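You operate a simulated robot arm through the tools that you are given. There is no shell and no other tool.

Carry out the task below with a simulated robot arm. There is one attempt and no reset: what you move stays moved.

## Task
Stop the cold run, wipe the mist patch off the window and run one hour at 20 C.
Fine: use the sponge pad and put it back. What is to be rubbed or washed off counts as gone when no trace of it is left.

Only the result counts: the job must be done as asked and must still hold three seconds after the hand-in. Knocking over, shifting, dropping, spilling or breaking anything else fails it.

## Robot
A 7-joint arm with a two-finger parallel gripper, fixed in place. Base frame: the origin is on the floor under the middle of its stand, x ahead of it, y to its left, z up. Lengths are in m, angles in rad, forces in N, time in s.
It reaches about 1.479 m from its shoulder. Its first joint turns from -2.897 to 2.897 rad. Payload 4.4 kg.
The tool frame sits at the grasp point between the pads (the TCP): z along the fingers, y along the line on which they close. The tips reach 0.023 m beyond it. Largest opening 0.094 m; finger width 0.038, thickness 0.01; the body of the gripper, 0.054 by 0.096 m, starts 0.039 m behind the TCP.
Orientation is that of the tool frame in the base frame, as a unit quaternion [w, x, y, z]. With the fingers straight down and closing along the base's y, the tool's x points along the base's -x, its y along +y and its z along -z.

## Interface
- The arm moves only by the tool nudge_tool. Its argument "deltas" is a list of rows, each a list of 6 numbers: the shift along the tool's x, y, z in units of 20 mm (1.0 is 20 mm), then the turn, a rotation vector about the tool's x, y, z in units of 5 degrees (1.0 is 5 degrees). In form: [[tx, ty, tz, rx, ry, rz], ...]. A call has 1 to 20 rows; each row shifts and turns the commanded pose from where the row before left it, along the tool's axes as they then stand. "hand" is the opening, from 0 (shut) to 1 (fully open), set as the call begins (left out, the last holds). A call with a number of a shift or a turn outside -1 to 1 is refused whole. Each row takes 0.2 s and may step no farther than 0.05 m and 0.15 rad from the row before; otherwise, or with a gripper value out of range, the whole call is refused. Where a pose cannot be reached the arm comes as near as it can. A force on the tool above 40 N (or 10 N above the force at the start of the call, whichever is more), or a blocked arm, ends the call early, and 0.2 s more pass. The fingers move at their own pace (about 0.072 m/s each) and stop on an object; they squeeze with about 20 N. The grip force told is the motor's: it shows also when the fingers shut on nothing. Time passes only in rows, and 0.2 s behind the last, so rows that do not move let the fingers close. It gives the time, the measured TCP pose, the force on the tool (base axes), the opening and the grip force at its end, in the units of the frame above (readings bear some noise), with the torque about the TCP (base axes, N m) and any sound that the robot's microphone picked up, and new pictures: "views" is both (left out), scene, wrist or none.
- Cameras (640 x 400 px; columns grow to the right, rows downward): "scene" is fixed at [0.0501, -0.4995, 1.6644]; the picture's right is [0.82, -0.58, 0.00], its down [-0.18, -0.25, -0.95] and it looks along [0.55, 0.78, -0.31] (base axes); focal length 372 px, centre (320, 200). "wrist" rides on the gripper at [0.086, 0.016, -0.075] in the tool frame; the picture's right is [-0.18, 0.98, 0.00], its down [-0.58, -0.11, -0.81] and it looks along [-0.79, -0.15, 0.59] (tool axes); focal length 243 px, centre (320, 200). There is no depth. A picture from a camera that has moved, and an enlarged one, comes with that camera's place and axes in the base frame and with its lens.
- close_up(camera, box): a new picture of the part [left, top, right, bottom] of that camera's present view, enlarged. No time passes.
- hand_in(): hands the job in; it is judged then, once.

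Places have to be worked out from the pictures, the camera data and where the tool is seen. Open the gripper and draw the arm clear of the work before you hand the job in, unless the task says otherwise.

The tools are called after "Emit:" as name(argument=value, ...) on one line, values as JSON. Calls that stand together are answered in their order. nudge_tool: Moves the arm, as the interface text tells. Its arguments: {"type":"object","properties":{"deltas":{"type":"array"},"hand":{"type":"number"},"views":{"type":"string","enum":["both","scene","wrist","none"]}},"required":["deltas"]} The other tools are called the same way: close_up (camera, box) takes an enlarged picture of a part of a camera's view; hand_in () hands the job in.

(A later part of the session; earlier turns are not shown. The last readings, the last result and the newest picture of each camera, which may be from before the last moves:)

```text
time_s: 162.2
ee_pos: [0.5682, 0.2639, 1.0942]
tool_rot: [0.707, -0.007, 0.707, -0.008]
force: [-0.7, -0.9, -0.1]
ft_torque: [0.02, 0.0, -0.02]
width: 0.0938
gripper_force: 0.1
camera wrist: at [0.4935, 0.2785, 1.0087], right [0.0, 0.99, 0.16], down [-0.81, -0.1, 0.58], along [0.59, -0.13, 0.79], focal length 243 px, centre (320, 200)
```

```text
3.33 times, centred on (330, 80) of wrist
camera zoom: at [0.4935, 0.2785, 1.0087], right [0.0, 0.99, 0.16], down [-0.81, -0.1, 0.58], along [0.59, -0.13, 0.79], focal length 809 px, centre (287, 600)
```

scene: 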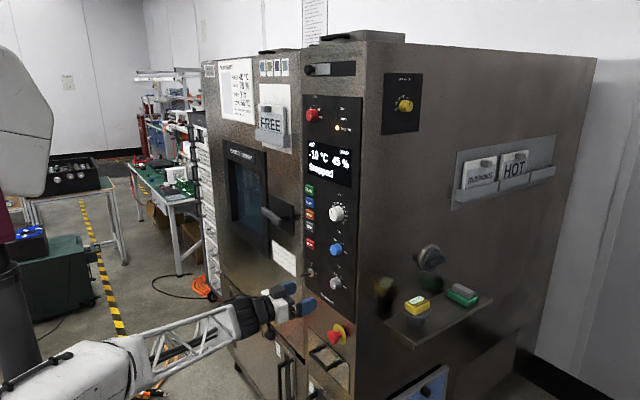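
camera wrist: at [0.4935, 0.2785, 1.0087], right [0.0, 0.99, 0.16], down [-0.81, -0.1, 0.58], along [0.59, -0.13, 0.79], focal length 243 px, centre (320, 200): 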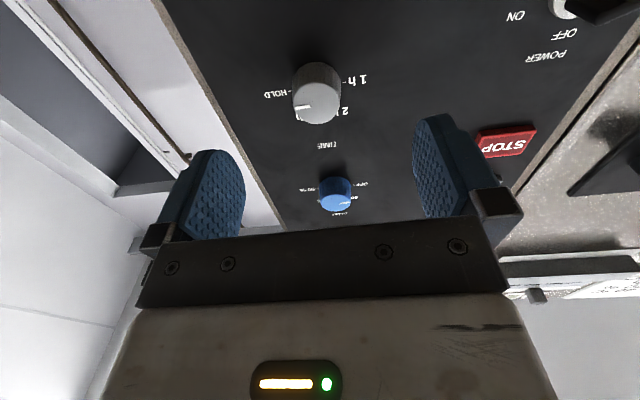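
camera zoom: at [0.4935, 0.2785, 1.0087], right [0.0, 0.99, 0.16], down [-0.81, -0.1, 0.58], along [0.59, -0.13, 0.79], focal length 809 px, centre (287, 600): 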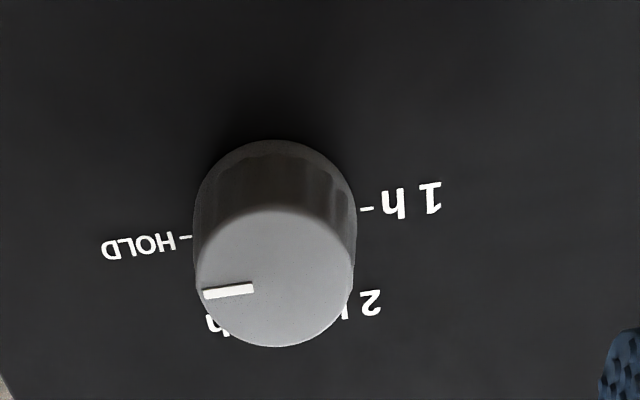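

Combining the views (with the small camera bias seen on the HEAT knob), the TIME centre is about (0.261, 1.094). I'll shift 3 mm in y and advance so the fingers straddle it.

Emit:
nudge_tool(deltas=[[0, -0.15, 1, 0, 0, 0], [0, 0, 1, 0, 0, 0], [0, 0, 0.95, 0, 0, 0], [0, 0, 0, 0, 0, 0]])

Emit:
close_up(camera="wrist", box=[160, 30, 520, 240])

Emit:
close_up(camera="scene", box=[260, 230, 370, 350])

```text
time_s: 163.2
ee_pos: [0.6309, 0.2628, 1.0955]
tool_rot: [0.707, -0.008, 0.708, -0.008]
force: [-0.4, -0.8, -0.7]
ft_torque: [0.01, 0.01, -0.01]
width: 0.094
gripper_force: 0.0
camera wrist: at [0.5539, 0.276, 1.0096], right [0.0, 0.99, 0.16], down [-0.81, -0.1, 0.58], along [0.59, -0.13, 0.79], focal length 243 px, centre (320, 200)
```

scene: 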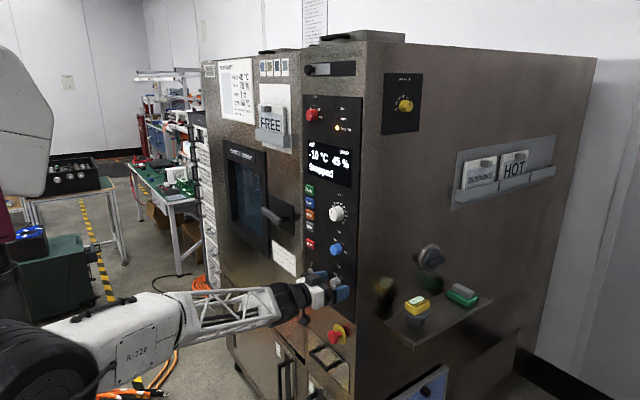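
wrist: 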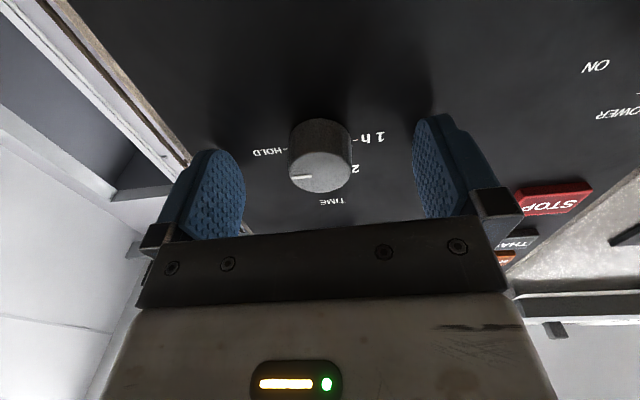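

```text
1.78 times, centred on (340, 135) of wrist
camera zoom: at [0.5539, 0.276, 1.0096], right [0.0, 0.99, 0.16], down [-0.81, -0.1, 0.58], along [0.59, -0.13, 0.79], focal length 431 px, centre (284, 316)
```

zoom: 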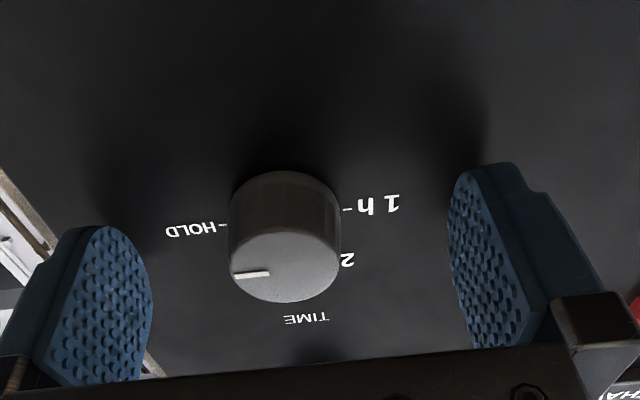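

```text
3.33 times, centred on (315, 290) of scene
camera zoom: at [0.0501, -0.4995, 1.6644], right [0.82, -0.58, 0.0], down [-0.18, -0.25, -0.95], along [0.55, 0.78, -0.31], focal length 1241 px, centre (337, -100)
```

zoom: 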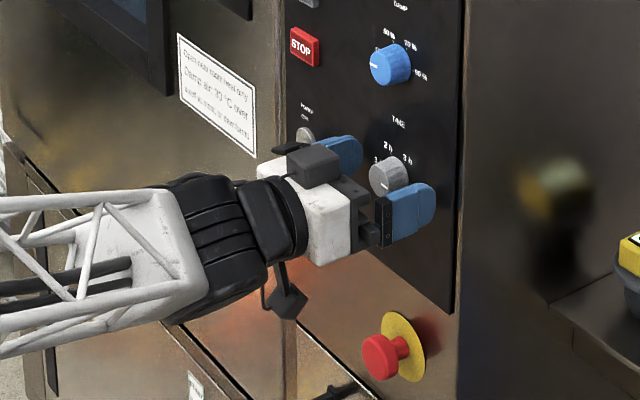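

Fingers straddle the knob, and the camera is clear of the e-stop. I'll back off 1.5 mm and close with a light target opening to keep the grip gentle.

Emit:
nudge_tool(deltas=[[0, 0, -0.075, 0, 0, 0], [0, 0, 0, 0, 0, 0], [0, 0, 0, 0, 0, 0], [0, 0, 0, 0, 0, 0]], hand=0.32, views="wrist")

```text
time_s: 164.2
ee_pos: [0.6277, 0.2621, 1.0961]
tool_rot: [0.707, -0.007, 0.707, -0.008]
force: [3.0, 4.2, -0.6]
ft_torque: [0.02, 0.1, 0.11]
width: 0.031
gripper_force: 45.0
camera wrist: at [0.5518, 0.276, 1.0099], right [0.0, 0.99, 0.16], down [-0.81, -0.1, 0.58], along [0.59, -0.13, 0.79], focal length 243 px, centre (320, 200)
```

wrist: 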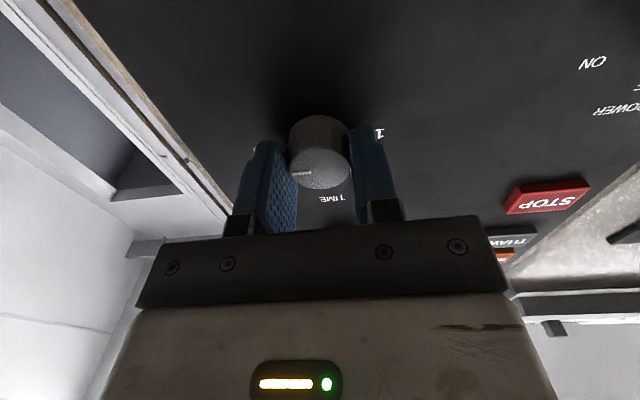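

Emit:
nudge_tool(deltas=[[0, 0, 0, 0, 0, 0]], hand=0.328, views="none")

```text
time_s: 164.6
ee_pos: [0.6278, 0.2609, 1.0964]
tool_rot: [0.707, -0.007, 0.707, -0.008]
force: [-0.9, 1.7, 0.8]
ft_torque: [0.0, -0.03, 0.08]
width: 0.0318
gripper_force: 0.6
```

Emit:
nudge_tool(deltas=[[0, 0, 0, 0, 0, 0]], hand=0.324, views="none")

```text
time_s: 165.0
ee_pos: [0.6283, 0.2632, 1.0947]
tool_rot: [0.707, -0.007, 0.707, -0.008]
force: [-1.3, 1.5, 0.9]
ft_torque: [0.01, -0.01, 0.05]
width: 0.0316
gripper_force: 0.9
```

Emit:
nudge_tool(deltas=[[0, 0, 0, 0, 0, 0]], hand=0.31, views="none")

```text
time_s: 165.4
ee_pos: [0.627, 0.2622, 1.0957]
tool_rot: [0.707, -0.008, 0.708, -0.007]
force: [0.1, 4.7, 2.1]
ft_torque: [-0.05, 0.0, 0.08]
width: 0.0313
gripper_force: 45.1
```

The grip is either firm or idle, so I'll use it firmly. First I'll open slightly and shift 2.5 mm down (better centre estimate), then grip again.

Emit:
nudge_tool(deltas=[[0, 0, 0, 0, 0, 0], [0.125, 0, 0, 0, 0, 0], [0, 0, 0, 0, 0, 0]], hand=0.5, views="none")

Emit:
nudge_tool(deltas=[[0, 0, 0, 0, 0, 0], [0, 0, 0, 0, 0, 0], [0, 0, 0, 0, 0, 0]], hand=0.25, views="none")

Emit:
nudge_tool(deltas=[[0, 0, 0, 0, 0, -0.5], [0, 0, 0, 0, 0, -0.5], [0, 0, 0, 0, 0, -0.5]], views="none")

```text
time_s: 166.2
ee_pos: [0.6273, 0.2632, 1.0926]
tool_rot: [0.707, -0.006, 0.707, -0.008]
force: [-0.6, 0.0, -0.2]
ft_torque: [0.0, -0.02, -0.01]
width: 0.0471
gripper_force: 0.1
```

```text
time_s: 167.0
ee_pos: [0.6287, 0.2627, 1.0918]
tool_rot: [0.707, -0.005, 0.707, -0.009]
force: [0.1, 2.0, -0.6]
ft_torque: [-0.01, 0.04, -0.01]
width: 0.0312
gripper_force: 45.1
```

```text
time_s: 167.8
ee_pos: [0.6279, 0.2609, 1.0938]
tool_rot: [0.704, -0.053, 0.706, -0.055]
force: [9.5, -18.1, -10.5]
ft_torque: [0.03, 0.4, -0.47]
width: 0.0311
gripper_force: 44.9
```

The knob is turning (-7.5°). Continuing with force corrections.

Emit:
nudge_tool(deltas=[[0.019, -0.0224, 0.006, 0, 0, 0], [0, 0, 0, 0, 0, -0.5], [0, 0, 0, 0, 0, -0.5], [0, 0, 0, 0, 0, -0.5], [0, 0, 0, 0, 0, -0.5]], views="none")

```text
time_s: 169.0
ee_pos: [0.6267, 0.2613, 1.0924]
tool_rot: [0.697, -0.114, 0.698, -0.116]
force: [3.6, 3.3, -3.0]
ft_torque: [0.01, 0.54, -0.12]
width: 0.0312
gripper_force: 44.9
```

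Forces are near zero. Continuing with 15° more.

Emit:
nudge_tool(deltas=[[0, 0, 0, 0, 0, -0.5], [0, 0, 0, 0, 0, -0.5], [0, 0, 0, 0, 0, -0.5], [0, 0, 0, 0, 0, -0.5], [0, 0, 0, 0, 0, -0.5]], views="none")

```text
time_s: 170.2
ee_pos: [0.6259, 0.2605, 1.0922]
tool_rot: [0.68, -0.19, 0.682, -0.19]
force: [34.2, 6.1, -8.9]
ft_torque: [-0.05, 0.23, 0.04]
width: 0.0309
gripper_force: 44.7
```

Emit:
nudge_tool(deltas=[[0.007, 0.013, 0.025, 0, 0, 0], [0, 0, 0, 0, 0, -0.5], [0, 0, 0, 0, 0, -0.5], [0, 0, 0, 0, 0, -0.5], [0, 0, 0, 0, 0, -0.5]], views="none")

```text
time_s: 170.9
ee_pos: [0.6265, 0.2609, 1.0938]
tool_rot: [0.675, -0.208, 0.676, -0.209]
force: [-25.4, -15.1, 3.2]
ft_torque: [0.02, -0.12, -0.34]
width: 0.0312
gripper_force: 44.8
stopped in row 3: the force on the tool passed its limit at 48 N (the readings are from after the stop); the commanded pose is now the measured one
```

Emit:
nudge_tool(deltas=[[0.011, -0.0165, -0.018, 0, 0, 0], [0, 0, 0, 0, 0, -0.5], [0, 0, 0, 0, 0, -0.5], [0, 0, 0, 0, 0, -0.5]], views="none")

```text
time_s: 171.9
ee_pos: [0.6266, 0.2612, 1.0942]
tool_rot: [0.66, -0.251, 0.661, -0.253]
force: [20.6, -1.0, 10.6]
ft_torque: [0.02, -0.09, -0.17]
width: 0.031
gripper_force: 45.5
```

Emit:
nudge_tool(deltas=[[-0.011, -0.01, 0.012, 0, 0, 0], [0, 0, 0, 0, 0, -0.5], [0, 0, 0, 0, 0, -0.5], [0, 0, 0, 0, 0, -0.5], [0, 0, 0, 0, 0, -0.5]], views="wrist")

Emit:
close_up(camera="wrist", box=[160, 30, 520, 240])

```text
time_s: 172.9
ee_pos: [0.6269, 0.2618, 1.0933]
tool_rot: [0.646, -0.287, 0.645, -0.29]
force: [-22.8, -10.5, 4.1]
ft_torque: [0.02, -0.26, -0.27]
width: 0.0311
gripper_force: 45.5
stopped in row 4: the force on the tool passed its limit at 46 N (the readings are from after the stop); the commanded pose is now the measured one
camera wrist: at [0.5505, 0.2073, 1.0246], right [0.0, 0.79, -0.61], down [-0.81, 0.36, 0.47], along [0.59, 0.49, 0.64], focal length 243 px, centre (320, 200)
```

wrist: 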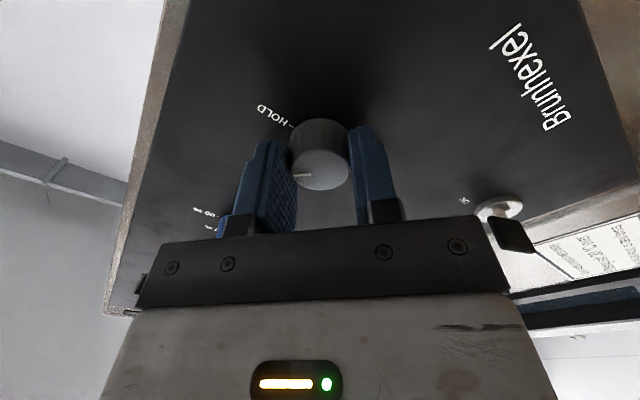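

```text
1.78 times, centred on (340, 135) of wrist
camera zoom: at [0.5505, 0.2073, 1.0246], right [0.0, 0.79, -0.61], down [-0.81, 0.36, 0.47], along [0.59, 0.49, 0.64], focal length 431 px, centre (284, 316)
```

zoom: 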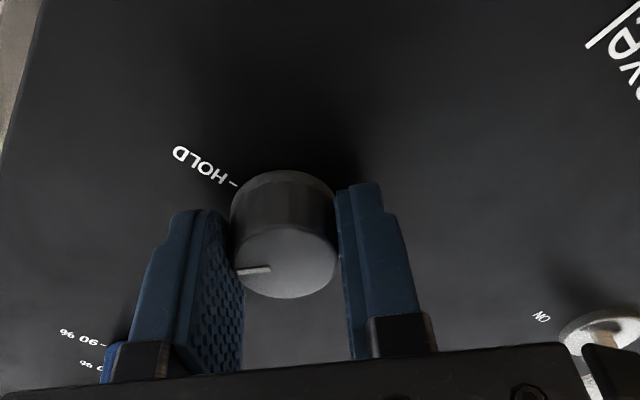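

The knob follows without slipping (about -47°). Continuing.

Emit:
nudge_tool(deltas=[[0.008, -0.0137, -0.016, 0, 0, 0], [0, 0, 0, 0, 0, -0.5], [0, 0, 0, 0, 0, -0.5], [0, 0, 0, 0, 0, -0.5]], views="none")

```text
time_s: 173.9
ee_pos: [0.6264, 0.262, 1.0935]
tool_rot: [0.625, -0.33, 0.626, -0.331]
force: [5.8, 7.5, 9.8]
ft_torque: [0.03, 0.16, -0.34]
width: 0.031
gripper_force: 45.0
```

Emit:
nudge_tool(deltas=[[-0.017, -0.007, 0.003, 0, 0, 0], [0, 0, 0, 0, 0, -0.5], [0, 0, 0, 0, 0, -0.5], [0, 0, 0, 0, 0, -0.5], [0, 0, 0, 0, 0, -0.5]], views="none")

```text
time_s: 175.0
ee_pos: [0.6258, 0.2612, 1.094]
tool_rot: [0.599, -0.374, 0.6, -0.375]
force: [-22.8, -5.7, 1.3]
ft_torque: [0.03, -0.15, -0.23]
width: 0.031
gripper_force: 44.9
stopped in row 5: the force on the tool passed its limit at 42 N (the readings are from after the stop); the commanded pose is now the measured one
```

Emit:
nudge_tool(deltas=[[0.003, -0.006, -0.018, 0, 0, 0], [0, 0, 0, 0, 0, -0.5], [0, 0, 0, 0, 0, -0.5], [0, 0, 0, 0, 0, -0.5]], views="none")

```text
time_s: 176.0
ee_pos: [0.6254, 0.2599, 1.0929]
tool_rot: [0.574, -0.413, 0.573, -0.414]
force: [-10.5, 21.5, 6.8]
ft_torque: [-0.02, -0.07, 0.64]
width: 0.0309
gripper_force: 45.5
```

Emit:
nudge_tool(deltas=[[-0.032, 0, -0.006, 0, 0, 0], [0, 0, 0, 0, 0, -0.5], [0, 0, 0, 0, 0, -0.5], [0, 0, 0, 0, 0, -0.5]], views="none")

```text
time_s: 177.0
ee_pos: [0.6268, 0.2609, 1.0944]
tool_rot: [0.546, -0.449, 0.546, -0.45]
force: [2.5, -5.6, 9.1]
ft_torque: [0.06, -0.25, -0.49]
width: 0.0309
gripper_force: 45.0
```

Emit:
nudge_tool(deltas=[[0.005, -0.0137, 0, 0, 0, 0], [0, 0, 0, 0, 0, -0.5], [0, 0, 0, 0, 0, -0.5], [0, 0, 0, 0, 0, -0.5]], views="none")

```text
time_s: 177.9
ee_pos: [0.6257, 0.261, 1.093]
tool_rot: [0.521, -0.476, 0.522, -0.48]
force: [-13.3, -14.2, 3.7]
ft_torque: [0.0, -0.21, -0.7]
width: 0.031
gripper_force: 44.6
stopped in row 4: the force on the tool passed its limit at 42 N (the readings are from after the stop); the commanded pose is now the measured one
```

Emit:
nudge_tool(deltas=[[0.019, -0.007, -0.01, 0, 0, 0], [0, 0, 0, 0, 0, -0.5], [0, 0, 0, 0, 0, -0.5], [0, 0, 0, 0, 0, -0.5]], views="none")

```text
time_s: 178.9
ee_pos: [0.6271, 0.2606, 1.0937]
tool_rot: [-0.488, 0.509, -0.489, 0.513]
force: [-2.8, -10.9, 5.3]
ft_torque: [0.02, 0.01, -0.04]
width: 0.0309
gripper_force: 44.3
```

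Emit:
nudge_tool(deltas=[[0.013, -0.007, -0.002, 0, 0, 0], [0, 0, 0, 0, 0, -0.5], [0, 0, 0, 0, 0, -0.5], [0, 0, 0, 0, 0, -0.5]], views="wrist")

Emit:
close_up(camera="wrist", box=[160, 30, 520, 240])

```text
time_s: 179.9
ee_pos: [0.6261, 0.2605, 1.0941]
tool_rot: [-0.454, 0.539, -0.456, 0.543]
force: [29.3, -4.7, 9.1]
ft_torque: [-0.01, -0.12, -0.04]
width: 0.0311
gripper_force: 45.1
camera wrist: at [0.5502, 0.173, 1.0942], right [0.0, 0.01, -1.0], down [-0.8, 0.6, 0.01], along [0.6, 0.8, 0.01], focal length 243 px, centre (320, 200)
```

wrist: 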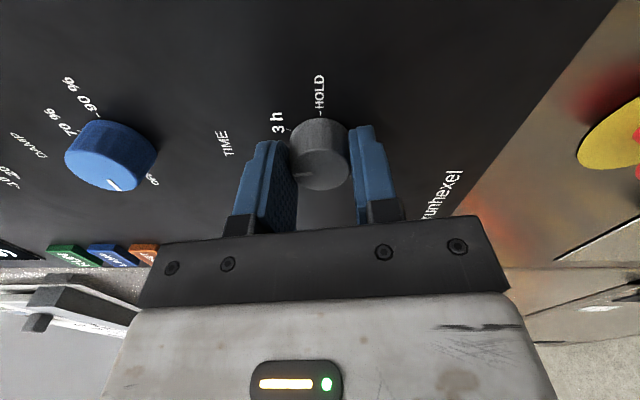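

```text
1.78 times, centred on (340, 135) of wrist
camera zoom: at [0.5502, 0.173, 1.0942], right [0.0, 0.01, -1.0], down [-0.8, 0.6, 0.01], along [0.6, 0.8, 0.01], focal length 431 px, centre (284, 316)
```

zoom: 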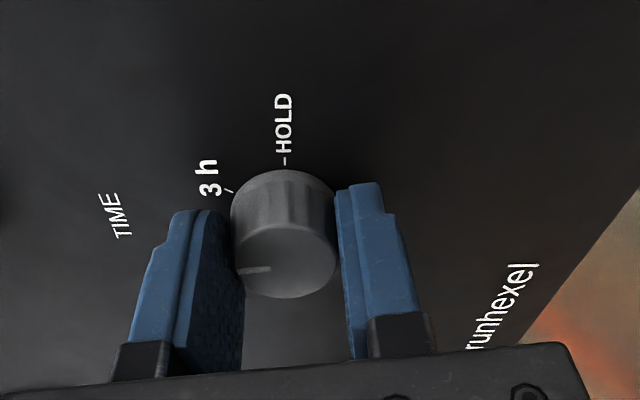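

The knob has turned about -99° (pointer between 2 h and 3 h). I'll release, roll the gripper back by 85°, and grip again for the remaining -81°.

Emit:
nudge_tool(deltas=[[0, -0.005, 0.02, 0, 0, 0]], views="none")

Emit:
nudge_tool(deltas=[[0, 0, 0, 0, 0, 0], [0, 0, 0, 0, 0, 0], [0, 0, 0, 0, 0, 0], [0, 0, -0.15, 0, 0, 0], [0, 0, 0, 0, 0, 0]], hand=1, views="wrist")

Emit:
close_up(camera="wrist", box=[160, 30, 520, 240])

```text
time_s: 180.3
ee_pos: [0.6268, 0.2601, 1.0951]
tool_rot: [-0.453, 0.541, -0.454, 0.543]
force: [31.0, 2.9, 7.0]
ft_torque: [0.03, -0.21, -0.28]
width: 0.0311
gripper_force: 44.9
```

```text
time_s: 181.5
ee_pos: [0.6233, 0.2614, 1.0953]
tool_rot: [-0.453, 0.541, -0.456, 0.542]
force: [-0.1, 0.4, 0.2]
ft_torque: [0.01, -0.01, -0.01]
width: 0.0939
gripper_force: 0.0
camera wrist: at [0.5471, 0.1732, 1.0945], right [0.0, 0.01, -1.0], down [-0.8, 0.59, 0.01], along [0.59, 0.8, 0.01], focal length 243 px, centre (320, 200)
```

wrist: 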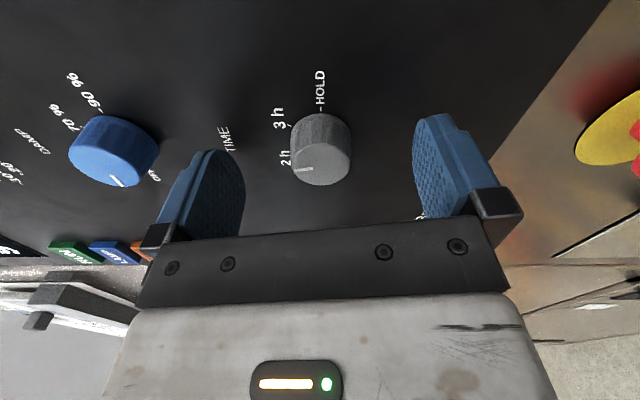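

```text
1.78 times, centred on (340, 135) of wrist
camera zoom: at [0.5471, 0.1732, 1.0945], right [0.0, 0.01, -1.0], down [-0.8, 0.59, 0.01], along [0.59, 0.8, 0.01], focal length 431 px, centre (284, 316)
```

zoom: 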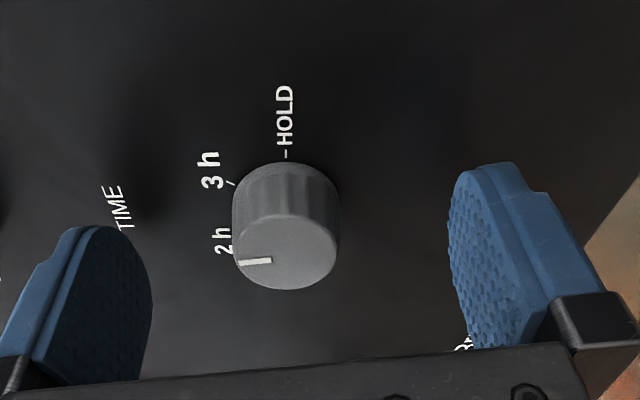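

Released; the pointer is between 2 h and 3 h as expected. Rolling the open gripper back by 85°.

Emit:
nudge_tool(deltas=[[0, 0, 0, 0, 0, 1], [0, 0, 0, 0, 0, 1], [0, 0, 0, 0, 0, 1], [0, 0, 0, 0, 0, 1], [0, 0, 0, 0, 0, 1], [0, 0, 0, 0, 0, 1], [0, 0, 0, 0, 0, 1], [0, 0, 0, 0, 0, 1], [0, 0, 0, 0, 0, 1], [0, 0, 0, 0, 0, 1], [0, 0, 0, 0, 0, 1], [0, 0, 0, 0, 0, 1], [0, 0, 0, 0, 0, 1], [0, 0, 0, 0, 0, 1], [0, 0, 0, 0, 0, 1], [0, 0, 0, 0, 0, 1], [0, 0, 0, 0, 0, 1], [0, 0, 0, 0, 0, 0]])

Emit:
close_up(camera="wrist", box=[160, 30, 520, 240])

```text
time_s: 185.3
ee_pos: [0.6246, 0.2613, 1.0943]
tool_rot: [0.701, -0.091, 0.701, -0.094]
force: [0.0, -0.9, 0.8]
ft_torque: [0.03, -0.01, 0.04]
width: 0.094
gripper_force: 0.1
camera wrist: at [0.5483, 0.2537, 1.0075], right [0.0, 1.0, -0.08], down [-0.81, 0.05, 0.59], along [0.59, 0.06, 0.8], focal length 243 px, centre (320, 200)
```

scene: 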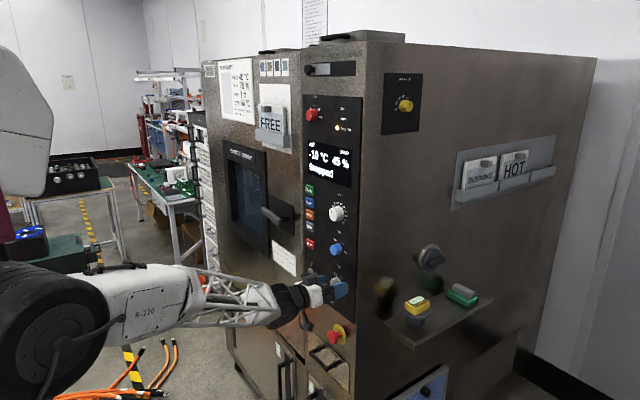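
wrist: 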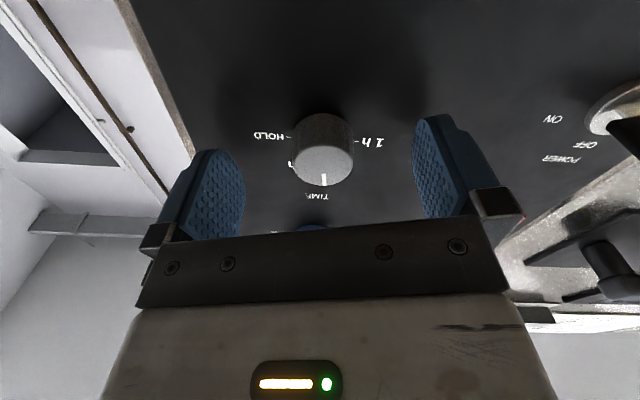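

```text
1.78 times, centred on (340, 135) of wrist
camera zoom: at [0.5483, 0.2537, 1.0075], right [0.0, 1.0, -0.08], down [-0.81, 0.05, 0.59], along [0.59, 0.06, 0.8], focal length 431 px, centre (284, 316)
```

zoom: 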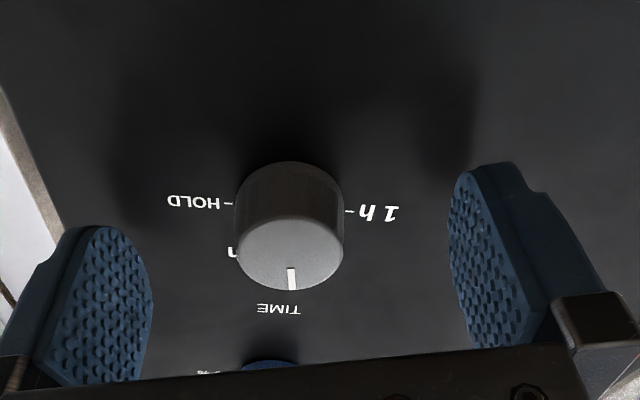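

Roll is now -15° and the pointer reads about -8°. I'll advance 3 mm and grip again.

Emit:
nudge_tool(deltas=[[0.02, 0, 0.13, 0, 0, 0], [0, 0, 0, 0, 0, 0]], views="none")

Emit:
nudge_tool(deltas=[[0, 0, 0, 0, 0, 0], [0, 0, 0, 0, 0, 0], [0, 0, 0, 0, 0, 0], [0, 0, 0, 0, 0, 0]], hand=0.25, views="none")

Emit:
nudge_tool(deltas=[[0, 0, 0, 0, 0, -0.5], [0, 0, 0, 0, 0, -0.5], [0, 0, 0, 0, 0, -0.5]], views="none")

```text
time_s: 185.9
ee_pos: [0.6271, 0.2615, 1.0948]
tool_rot: [0.701, -0.091, 0.701, -0.093]
force: [0.3, 0.4, 0.2]
ft_torque: [0.0, 0.01, 0.02]
width: 0.094
gripper_force: 0.0
```

```text
time_s: 186.9
ee_pos: [0.6267, 0.2615, 1.0931]
tool_rot: [0.701, -0.091, 0.701, -0.093]
force: [3.1, 22.5, -3.3]
ft_torque: [0.01, 0.07, 0.43]
width: 0.0327
gripper_force: 10.8
```

```text
time_s: 187.7
ee_pos: [0.6271, 0.2596, 1.0928]
tool_rot: [0.693, -0.137, 0.694, -0.14]
force: [7.7, 19.4, -9.3]
ft_torque: [-0.09, 0.09, 0.43]
width: 0.033
gripper_force: 10.5
```

Only one finger seems to bear (side force 20 N, width 0.033). I'll shift about 1 mm to +y so both fingers seat.

Emit:
nudge_tool(deltas=[[-0.019, 0.046, 0, 0, 0, 0], [0, 0, 0, 0, 0, 0]], views="wrist")

Emit:
close_up(camera="wrist", box=[160, 30, 520, 240])

```text
time_s: 188.3
ee_pos: [0.6254, 0.2614, 1.0934]
tool_rot: [0.693, -0.137, 0.694, -0.139]
force: [-0.4, 19.2, -6.7]
ft_torque: [-0.01, -0.01, 0.5]
width: 0.0326
gripper_force: 9.0
camera wrist: at [0.5504, 0.243, 1.009], right [0.0, 0.98, -0.21], down [-0.81, 0.12, 0.58], along [0.59, 0.16, 0.79], focal length 243 px, centre (320, 200)
```

wrist: 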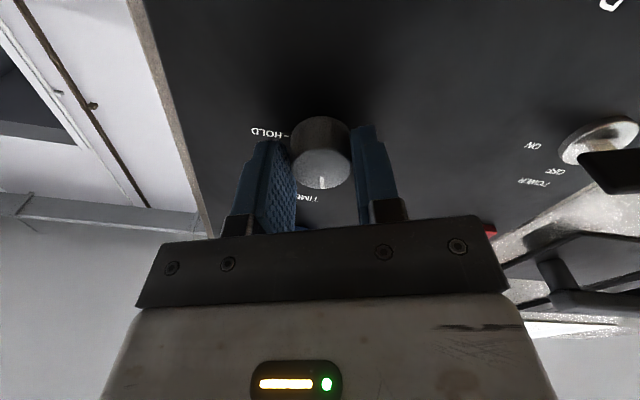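

```text
1.78 times, centred on (340, 135) of wrist
camera zoom: at [0.5504, 0.243, 1.009], right [0.0, 0.98, -0.21], down [-0.81, 0.12, 0.58], along [0.59, 0.16, 0.79], focal length 431 px, centre (284, 316)
```

zoom: 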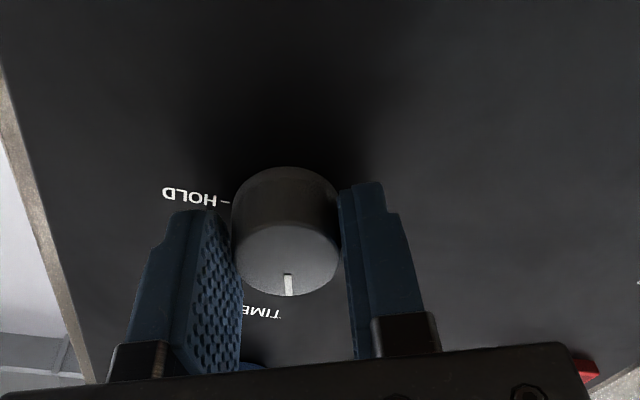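

Emit:
nudge_tool(deltas=[[0, 0.05, 0, 0, 0, 0], [0, 0, 0, 0, 0, 0]], hand=0.2, views="none")

```text
time_s: 188.9
ee_pos: [0.6257, 0.2623, 1.0932]
tool_rot: [0.694, -0.135, 0.694, -0.14]
force: [-22.5, -1.9, -0.9]
ft_torque: [0.01, 0.08, -0.1]
width: 0.0309
gripper_force: 45.3
```

Both fingers are seated now (0.0309 m, 45 N). Continuing the turn with corrections.

Emit:
nudge_tool(deltas=[[0, 0, -0.016, 0, 0, 0], [0, 0, 0, 0, 0, -0.5], [0, 0, 0, 0, 0, -0.5], [0, 0, 0, 0, 0, -0.5], [0, 0, 0, 0, 0, -0.5]], views="none")

```text
time_s: 190.1
ee_pos: [0.6269, 0.2621, 1.0934]
tool_rot: [0.679, -0.198, 0.678, -0.199]
force: [-28.2, -3.3, 17.0]
ft_torque: [-0.03, -0.4, -0.07]
width: 0.0307
gripper_force: 45.3
```

Emit:
nudge_tool(deltas=[[-0.021, -0.0135, -0.022, 0, 0, 0], [0, 0, 0, 0, 0, -0.5], [0, 0, 0, 0, 0, -0.5], [0, 0, 0, 0, 0, -0.5], [0, 0, 0, 0, 0, -0.5]], views="none")

```text
time_s: 191.3
ee_pos: [0.6253, 0.2628, 1.0943]
tool_rot: [0.659, -0.254, 0.659, -0.259]
force: [31.2, -17.9, 19.2]
ft_torque: [0.05, -0.27, -0.34]
width: 0.0306
gripper_force: 45.2
```

Emit:
nudge_tool(deltas=[[-0.002, -0.035, 0.02, 0, 0, 0], [0, 0, 0, 0, 0, -0.5], [0, 0, 0, 0, 0, -0.5], [0, 0, 0, 0, 0, -0.5]], views="none")

```text
time_s: 192.3
ee_pos: [0.6259, 0.2631, 1.0944]
tool_rot: [0.64, -0.298, 0.641, -0.3]
force: [14.4, -9.9, 10.3]
ft_torque: [-0.01, 0.06, -0.52]
width: 0.0307
gripper_force: 45.0
```

Emit:
nudge_tool(deltas=[[0.002, -0.021, 0.01, 0, 0, 0], [0, 0, 0, 0, 0, -0.5], [0, 0, 0, 0, 0, -0.5], [0, 0, 0, 0, 0, -0.5], [0, 0, 0, 0, 0, -0.5]], views="none")

```text
time_s: 193.5
ee_pos: [0.6246, 0.2626, 1.0935]
tool_rot: [0.612, -0.354, 0.613, -0.354]
force: [8.2, 16.2, -1.5]
ft_torque: [-0.01, 0.11, 0.22]
width: 0.0306
gripper_force: 44.5
```

Emit:
nudge_tool(deltas=[[-0.017, 0.01, 0.006, 0, 0, 0], [0, 0, 0, 0, 0, -0.5], [0, 0, 0, 0, 0, -0.5], [0, 0, 0, 0, 0, -0.5], [0, 0, 0, 0, 0, -0.5]], views="none")

```text
time_s: 194.4
ee_pos: [0.626, 0.2611, 1.0938]
tool_rot: [0.595, -0.38, 0.596, -0.382]
force: [-17.6, -3.7, 2.5]
ft_torque: [0.03, -0.04, -0.1]
width: 0.0301
gripper_force: 45.0
stopped in row 4: the force on the tool passed its limit at 41 N (the readings are from after the stop); the commanded pose is now the measured one
```

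Emit:
nudge_tool(deltas=[[0, 0, -0.014, 0, 0, 0], [0, 0, 0, 0, 0, -0.5], [0, 0, 0, 0, 0, -0.5], [0, 0, 0, 0, 0, -0.5]], views="none")

```text
time_s: 195.4
ee_pos: [0.6251, 0.262, 1.0939]
tool_rot: [0.569, -0.417, 0.571, -0.419]
force: [13.6, 6.6, -3.0]
ft_torque: [0.03, 0.33, -0.51]
width: 0.0306
gripper_force: 45.0
```

Emit:
nudge_tool(deltas=[[-0.006, 0.006, 0.008, 0, 0, 0], [0, 0, 0, 0, 0, -0.5], [0, 0, 0, 0, 0, -0.5], [0, 0, 0, 0, 0, -0.5], [0, 0, 0, 0, 0, -0.5]], views="none")

```text
time_s: 196.8
ee_pos: [0.6262, 0.2616, 1.094]
tool_rot: [0.531, -0.466, 0.532, -0.467]
force: [-15.3, 2.4, 3.0]
ft_torque: [0.03, -0.06, -0.21]
width: 0.0305
gripper_force: 44.8
stopped in row 5: the force on the tool passed its limit at 41 N (the readings are from after the stop); the commanded pose is now the measured one
```

Emit:
nudge_tool(deltas=[[0, 0, -0.013, 0, 0, 0], [0, 0, 0, 0, 0, -0.5], [0, 0, 0, 0, 0, -0.5], [0, 0, 0, 0, 0, -0.4]], views="wrist")

Emit:
close_up(camera="wrist", box=[160, 30, 520, 240])

```text
time_s: 197.8
ee_pos: [0.626, 0.2611, 1.0936]
tool_rot: [0.5, -0.498, 0.502, -0.5]
force: [-14.7, 0.6, 9.2]
ft_torque: [-0.02, -0.21, -0.36]
width: 0.0306
gripper_force: 45.0
camera wrist: at [0.5498, 0.1751, 1.0784], right [0.0, 0.19, -0.98], down [-0.8, 0.58, 0.11], along [0.59, 0.79, 0.15], focal length 243 px, centre (320, 200)
```

wrist: 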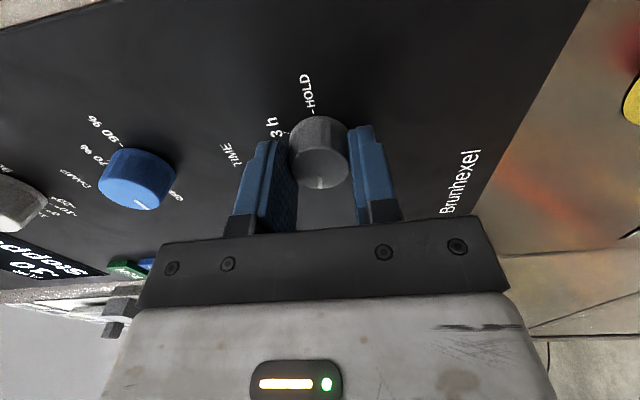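

```text
1.78 times, centred on (340, 135) of wrist
camera zoom: at [0.5498, 0.1751, 1.0784], right [0.0, 0.19, -0.98], down [-0.8, 0.58, 0.11], along [0.59, 0.79, 0.15], focal length 431 px, centre (284, 316)
```

zoom: 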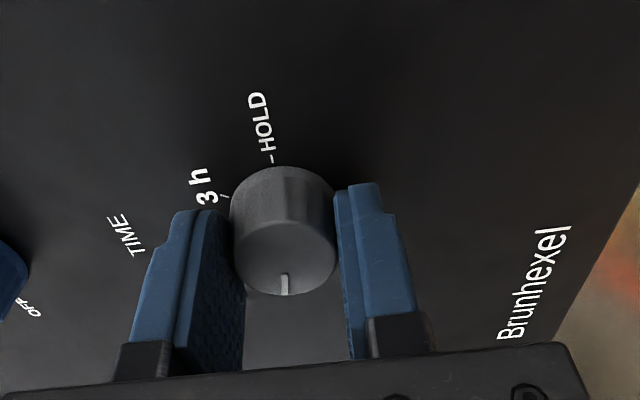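

The pointer is at about -80° now (1 h is at -90°). I'll turn another -9° and then release to inspect.

Emit:
nudge_tool(deltas=[[0, -0.0125, -0.012, 0, 0, 0], [0, 0, 0, 0, 0, -0.5], [0, 0, 0, 0, 0, -0.5], [0, 0, 0, 0, 0, -0.5]], views="none")

```text
time_s: 198.8
ee_pos: [0.6241, 0.2615, 1.0938]
tool_rot: [-0.466, 0.53, -0.469, 0.531]
force: [25.6, -0.6, -1.3]
ft_torque: [-0.03, 0.19, 0.7]
width: 0.0306
gripper_force: 44.7
```

Emit:
nudge_tool(deltas=[[0, 0, 0.018, 0, 0, -0.2]], views="none")

Emit:
nudge_tool(deltas=[[0, 0, 0, 0, 0, 0], [0, 0, 0, 0, 0, 0], [0, 0, 0, 0, 0, 0], [0, 0, 0, 0, 0, 0], [0, 0, -0.5, 0, 0, 0], [0, 0, -1, 0, 0, 0], [0, 0, -1, 0, 0, 0], [0, 0, -1, 0, 0, 0], [0, 0, -1, 0, 0, 0]], hand=1)

Emit:
close_up(camera="wrist", box=[260, 0, 410, 110])

Emit:
close_up(camera="scene", box=[320, 265, 356, 297])

Emit:
close_up(camera="scene", box=[300, 140, 360, 300])

```text
time_s: 199.2
ee_pos: [0.6246, 0.2618, 1.0944]
tool_rot: [-0.461, 0.534, -0.465, 0.535]
force: [3.5, -2.4, -1.7]
ft_torque: [-0.05, -0.08, -0.79]
width: 0.0305
gripper_force: 45.0
```

```text
time_s: 201.2
ee_pos: [0.5346, 0.2646, 1.0929]
tool_rot: [-0.462, 0.534, -0.464, 0.535]
force: [0.3, -0.1, -0.5]
ft_torque: [0.0, -0.01, -0.03]
width: 0.0942
gripper_force: 0.0
camera wrist: at [0.4595, 0.1767, 1.0898], right [0.0, 0.04, -1.0], down [-0.8, 0.59, 0.03], along [0.59, 0.8, 0.03], focal length 243 px, centre (320, 200)
```

scene: 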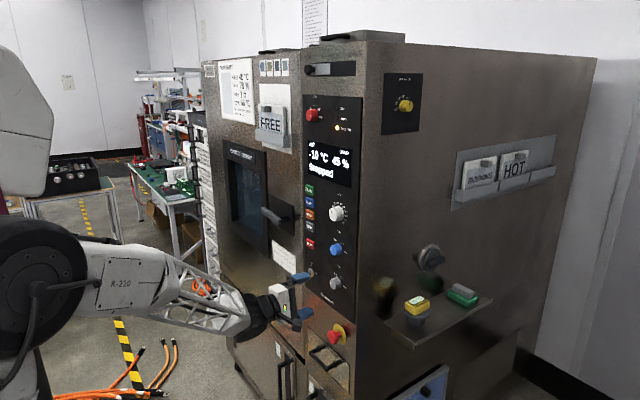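
wrist: 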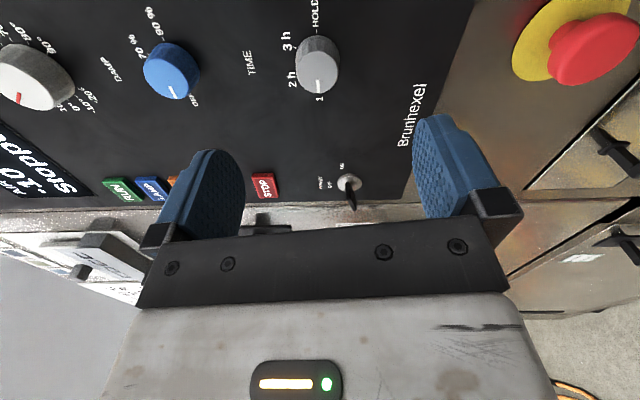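

```text
3.64 times, centred on (335, 55) of wrist
camera zoom: at [0.4595, 0.1767, 1.0898], right [0.0, 0.04, -1.0], down [-0.8, 0.59, 0.03], along [0.59, 0.8, 0.03], focal length 882 px, centre (266, 727)
```

zoom: 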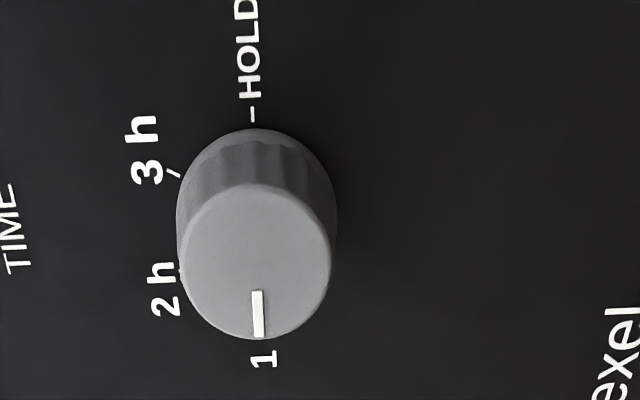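

```text
12.50 times, centred on (338, 281) of scene
camera zoom: at [0.0501, -0.4995, 1.6644], right [0.82, -0.58, 0.0], down [-0.18, -0.25, -0.95], along [0.55, 0.78, -0.31], focal length 4652 px, centre (95, -812)
```

zoom: 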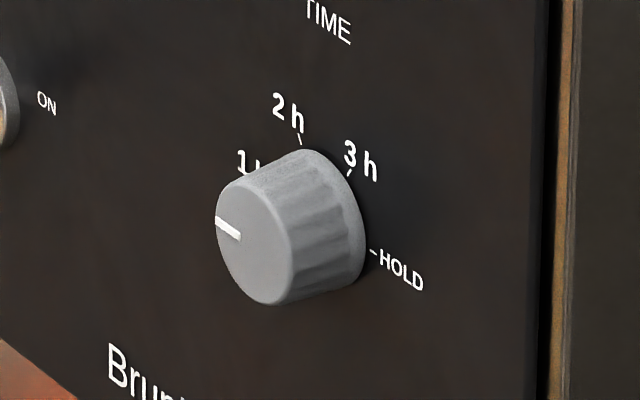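

```text
2.50 times, centred on (330, 220) of scene
camera zoom: at [0.0501, -0.4995, 1.6644], right [0.82, -0.58, 0.0], down [-0.18, -0.25, -0.95], along [0.55, 0.78, -0.31], focal length 930 px, centre (295, 150)
```

zoom: 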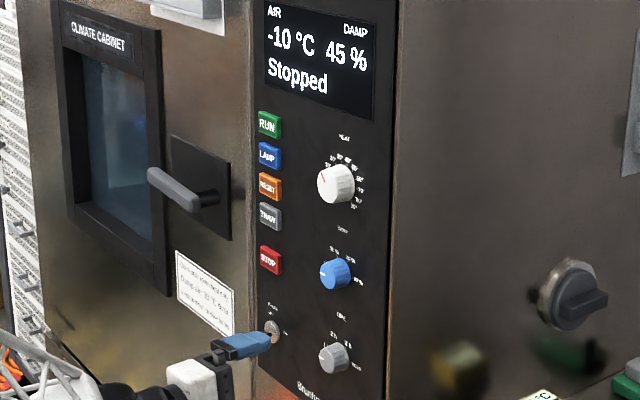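

TIME now points at 1 h (measured about -91°), and HEAT still at 20°. Next I'll shut the fingers, back off and move in front of the RUN button at about (y 0.405, z 1.345).

Emit:
nudge_tool(deltas=[[0, 0, -1, 0, 0, 0.36], [0, 0, -1, 0, 0, 0.36], [0, 0, -1, 0, 0, 0.36], [0, 0, -1, 0, 0, 0.36], [-1, -1, 0, 0, 0, 0], [-1, -1, 0, 0, 0, 0], [-1, -1, 0, 0, 0, 0], [-1, -1, 0, 0, 0, 0], [-1, -1, 0, 0, 0, 0], [-1, -1, 0, 0, 0, 0], [-1, -1, 0, 0, 0, 0], [0, -1, 0, 0, 0, 0], [0, -1, 0, 0, 0, 0], [0, -1, 0, 0, 0, 0], [0, -1, 0, 0, 0, 0], [0, -1, 0, 0, 0, 0], [0, -0.6, 0, 0, 0, 0]], hand=0)

Emit:
close_up(camera="wrist", box=[180, 0, 500, 200])

Emit:
close_up(camera="scene", box=[320, 195, 352, 225])

```text
time_s: 204.8
ee_pos: [0.457, 0.4046, 1.3439]
tool_rot: [-0.495, 0.503, -0.496, 0.505]
force: [-0.1, 0.2, -0.2]
ft_torque: [0.0, 0.03, 0.0]
width: 0.0
gripper_force: 19.8
camera wrist: at [0.3811, 0.3186, 1.3306], right [0.0, 0.17, -0.99], down [-0.8, 0.59, 0.1], along [0.59, 0.79, 0.13], focal length 243 px, centre (320, 200)
```

scene: 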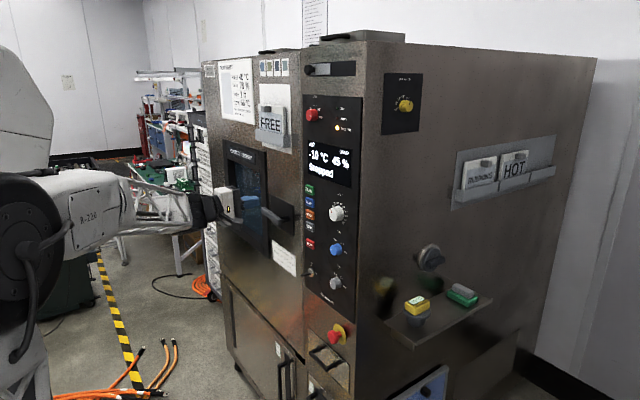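
wrist: 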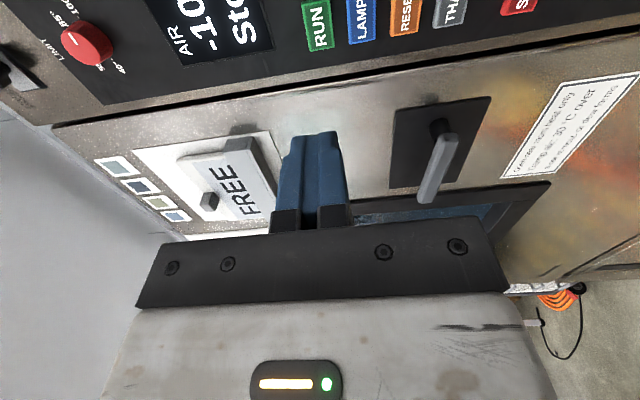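

```text
2.00 times, centred on (340, 100) of wrist
camera zoom: at [0.3811, 0.3186, 1.3306], right [0.0, 0.17, -0.99], down [-0.8, 0.59, 0.1], along [0.59, 0.79, 0.13], focal length 485 px, centre (280, 400)
```

zoom: 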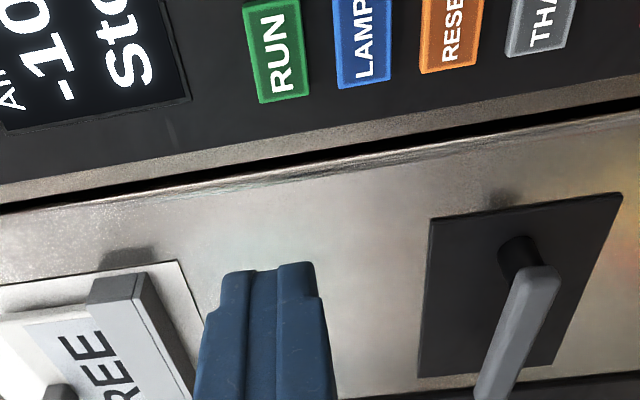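

```text
13.33 times, centred on (336, 210) of scene
camera zoom: at [0.0501, -0.4995, 1.6644], right [0.82, -0.58, 0.0], down [-0.18, -0.25, -0.95], along [0.55, 0.78, -0.31], focal length 4962 px, centre (107, 67)
```

zoom: 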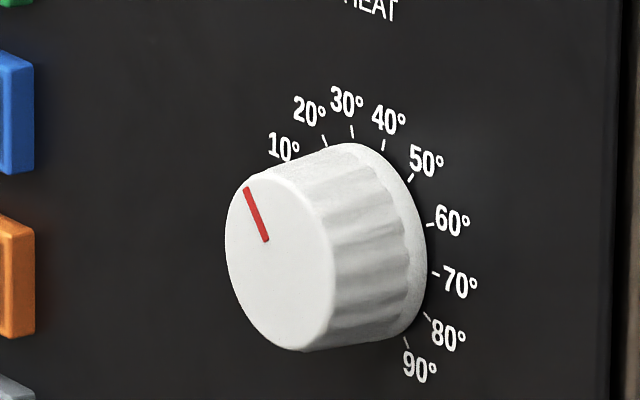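

RUN computes to about (0.403, 1.345), within 2 mm of my aim, and the closed tip is only 2 cm tall here, so LAMP is safe. Approaching to about 1.5 cm from the button.

Emit:
nudge_tool(deltas=[[0, 0, 1, 0, 0, 0], [0, 0, 1, 0, 0, 0], [0, 0, 1, 0, 0, 0], [0, 0, 1, 0, 0, 0], [0, 0, 1, 0, 0, 0], [0, 0, 1, 0, 0, 0], [0, 0, 1, 0, 0, 0], [0, 0, 0.7, 0, 0, 0]])

Emit:
close_up(camera="wrist", box=[180, 30, 500, 230])

Emit:
close_up(camera="scene", box=[250, 150, 360, 250])

```text
time_s: 206.6
ee_pos: [0.6107, 0.4059, 1.3433]
tool_rot: [-0.494, 0.505, -0.496, 0.505]
force: [0.2, -0.3, 0.3]
ft_torque: [-0.02, -0.02, 0.01]
width: 0.0001
gripper_force: 20.4
camera wrist: at [0.5349, 0.3194, 1.3297], right [0.0, 0.17, -0.99], down [-0.8, 0.59, 0.1], along [0.59, 0.79, 0.13], focal length 243 px, centre (320, 200)
```

scene: 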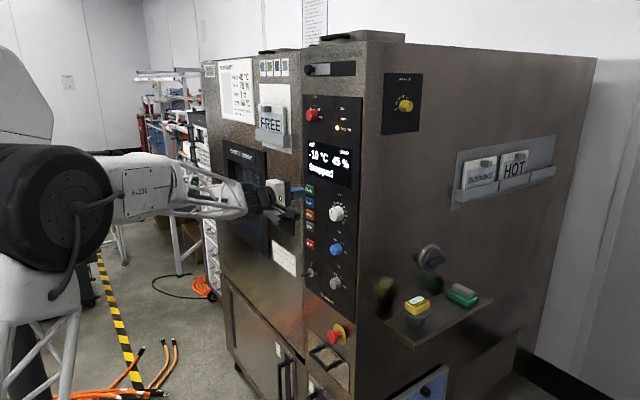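
wrist: 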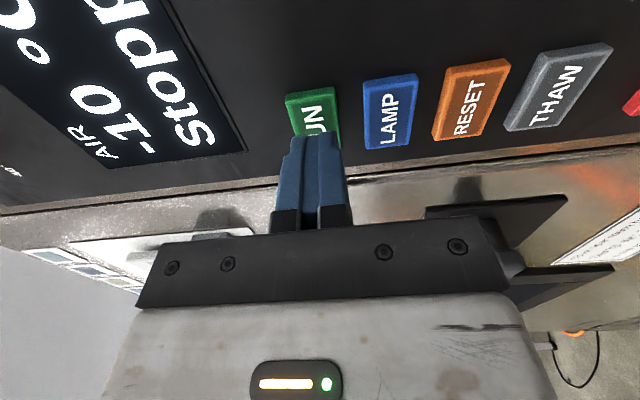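

```text
2.00 times, centred on (340, 130) of wrist
camera zoom: at [0.5349, 0.3194, 1.3297], right [0.0, 0.17, -0.99], down [-0.8, 0.59, 0.1], along [0.59, 0.79, 0.13], focal length 485 px, centre (280, 340)
```

zoom: 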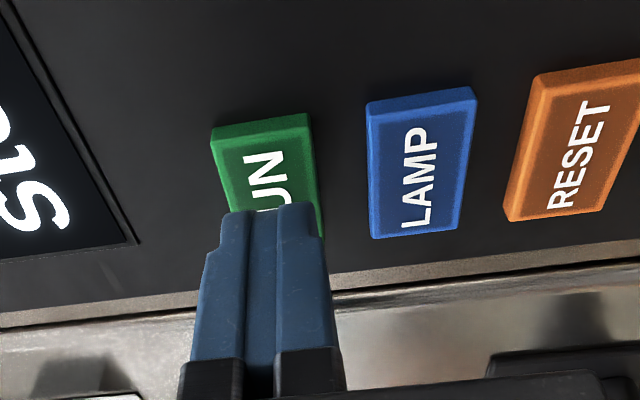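

```text
4.00 times, centred on (305, 200) of scene
camera zoom: at [0.0501, -0.4995, 1.6644], right [0.82, -0.58, 0.0], down [-0.18, -0.25, -0.95], along [0.55, 0.78, -0.31], focal length 1489 px, centre (380, 200)
```

zoom: 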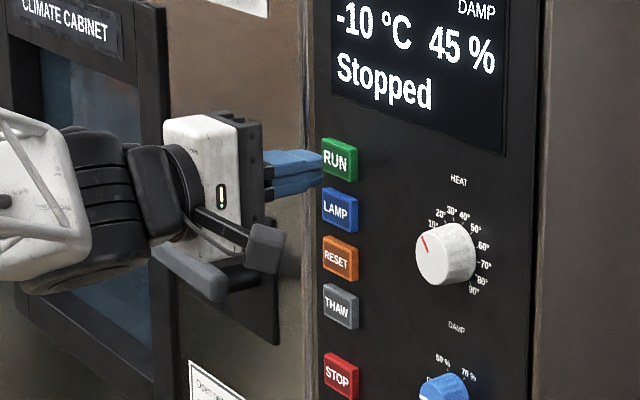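

The fingertip is centred on RUN. Pressing gently in small steps.

Emit:
nudge_tool(deltas=[[0, 0, 0.4, 0, 0, 0], [0, 0, 0.15, 0, 0, 0], [0, 0, 0.15, 0, 0, 0], [0, 0, 0.15, 0, 0, 0], [0, 0, 0.15, 0, 0, 0], [0, 0, 0.15, 0, 0, 0]])

Emit:
close_up(camera="scene", box=[300, 90, 365, 190])

```text
time_s: 208.0
ee_pos: [0.6321, 0.4046, 1.3429]
tool_rot: [-0.494, 0.503, -0.496, 0.506]
force: [-29.0, -4.1, -1.5]
ft_torque: [0.0, -0.01, 0.04]
width: 0.0
gripper_force: 20.2
heard: click
stopped in row 6: the force on the tool passed its limit at 49 N (the readings are from after the stop); the commanded pose is now the measured one
camera wrist: at [0.5554, 0.3186, 1.3299], right [0.0, 0.17, -0.99], down [-0.8, 0.59, 0.1], along [0.59, 0.79, 0.13], focal length 243 px, centre (320, 200)
```

scene: 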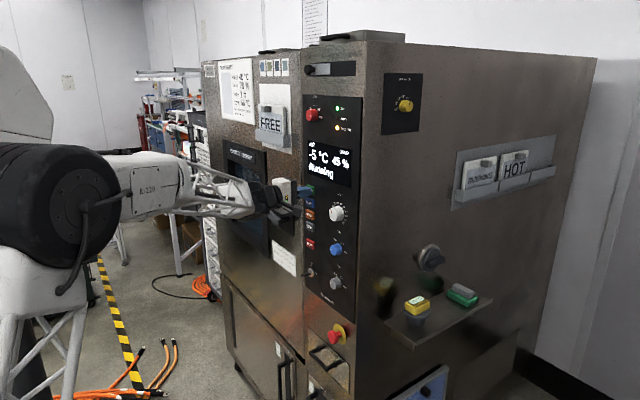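
wrist: 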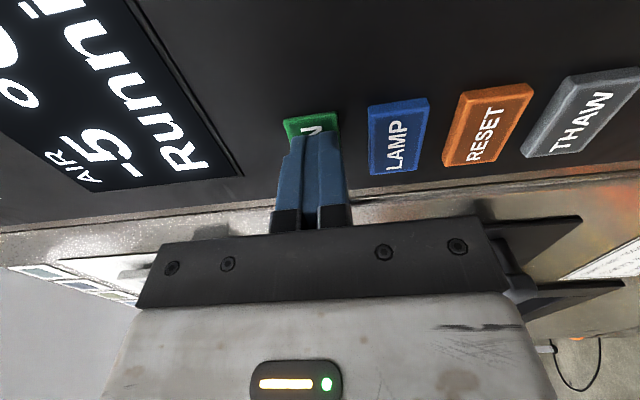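

```text
4.00 times, centred on (332, 140) of scene
camera zoom: at [0.0501, -0.4995, 1.6644], right [0.82, -0.58, 0.0], down [-0.18, -0.25, -0.95], along [0.55, 0.78, -0.31], focal length 1489 px, centre (270, 440)
```

zoom: 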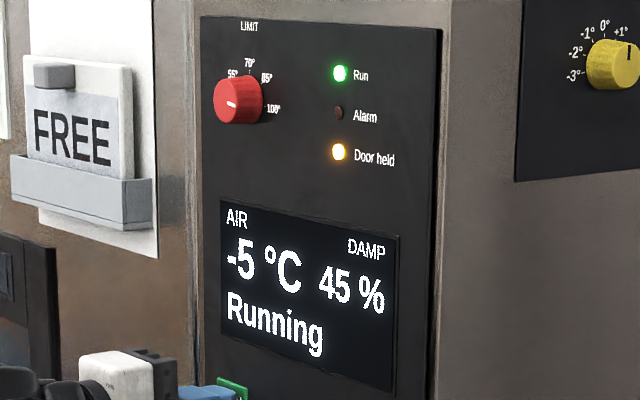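

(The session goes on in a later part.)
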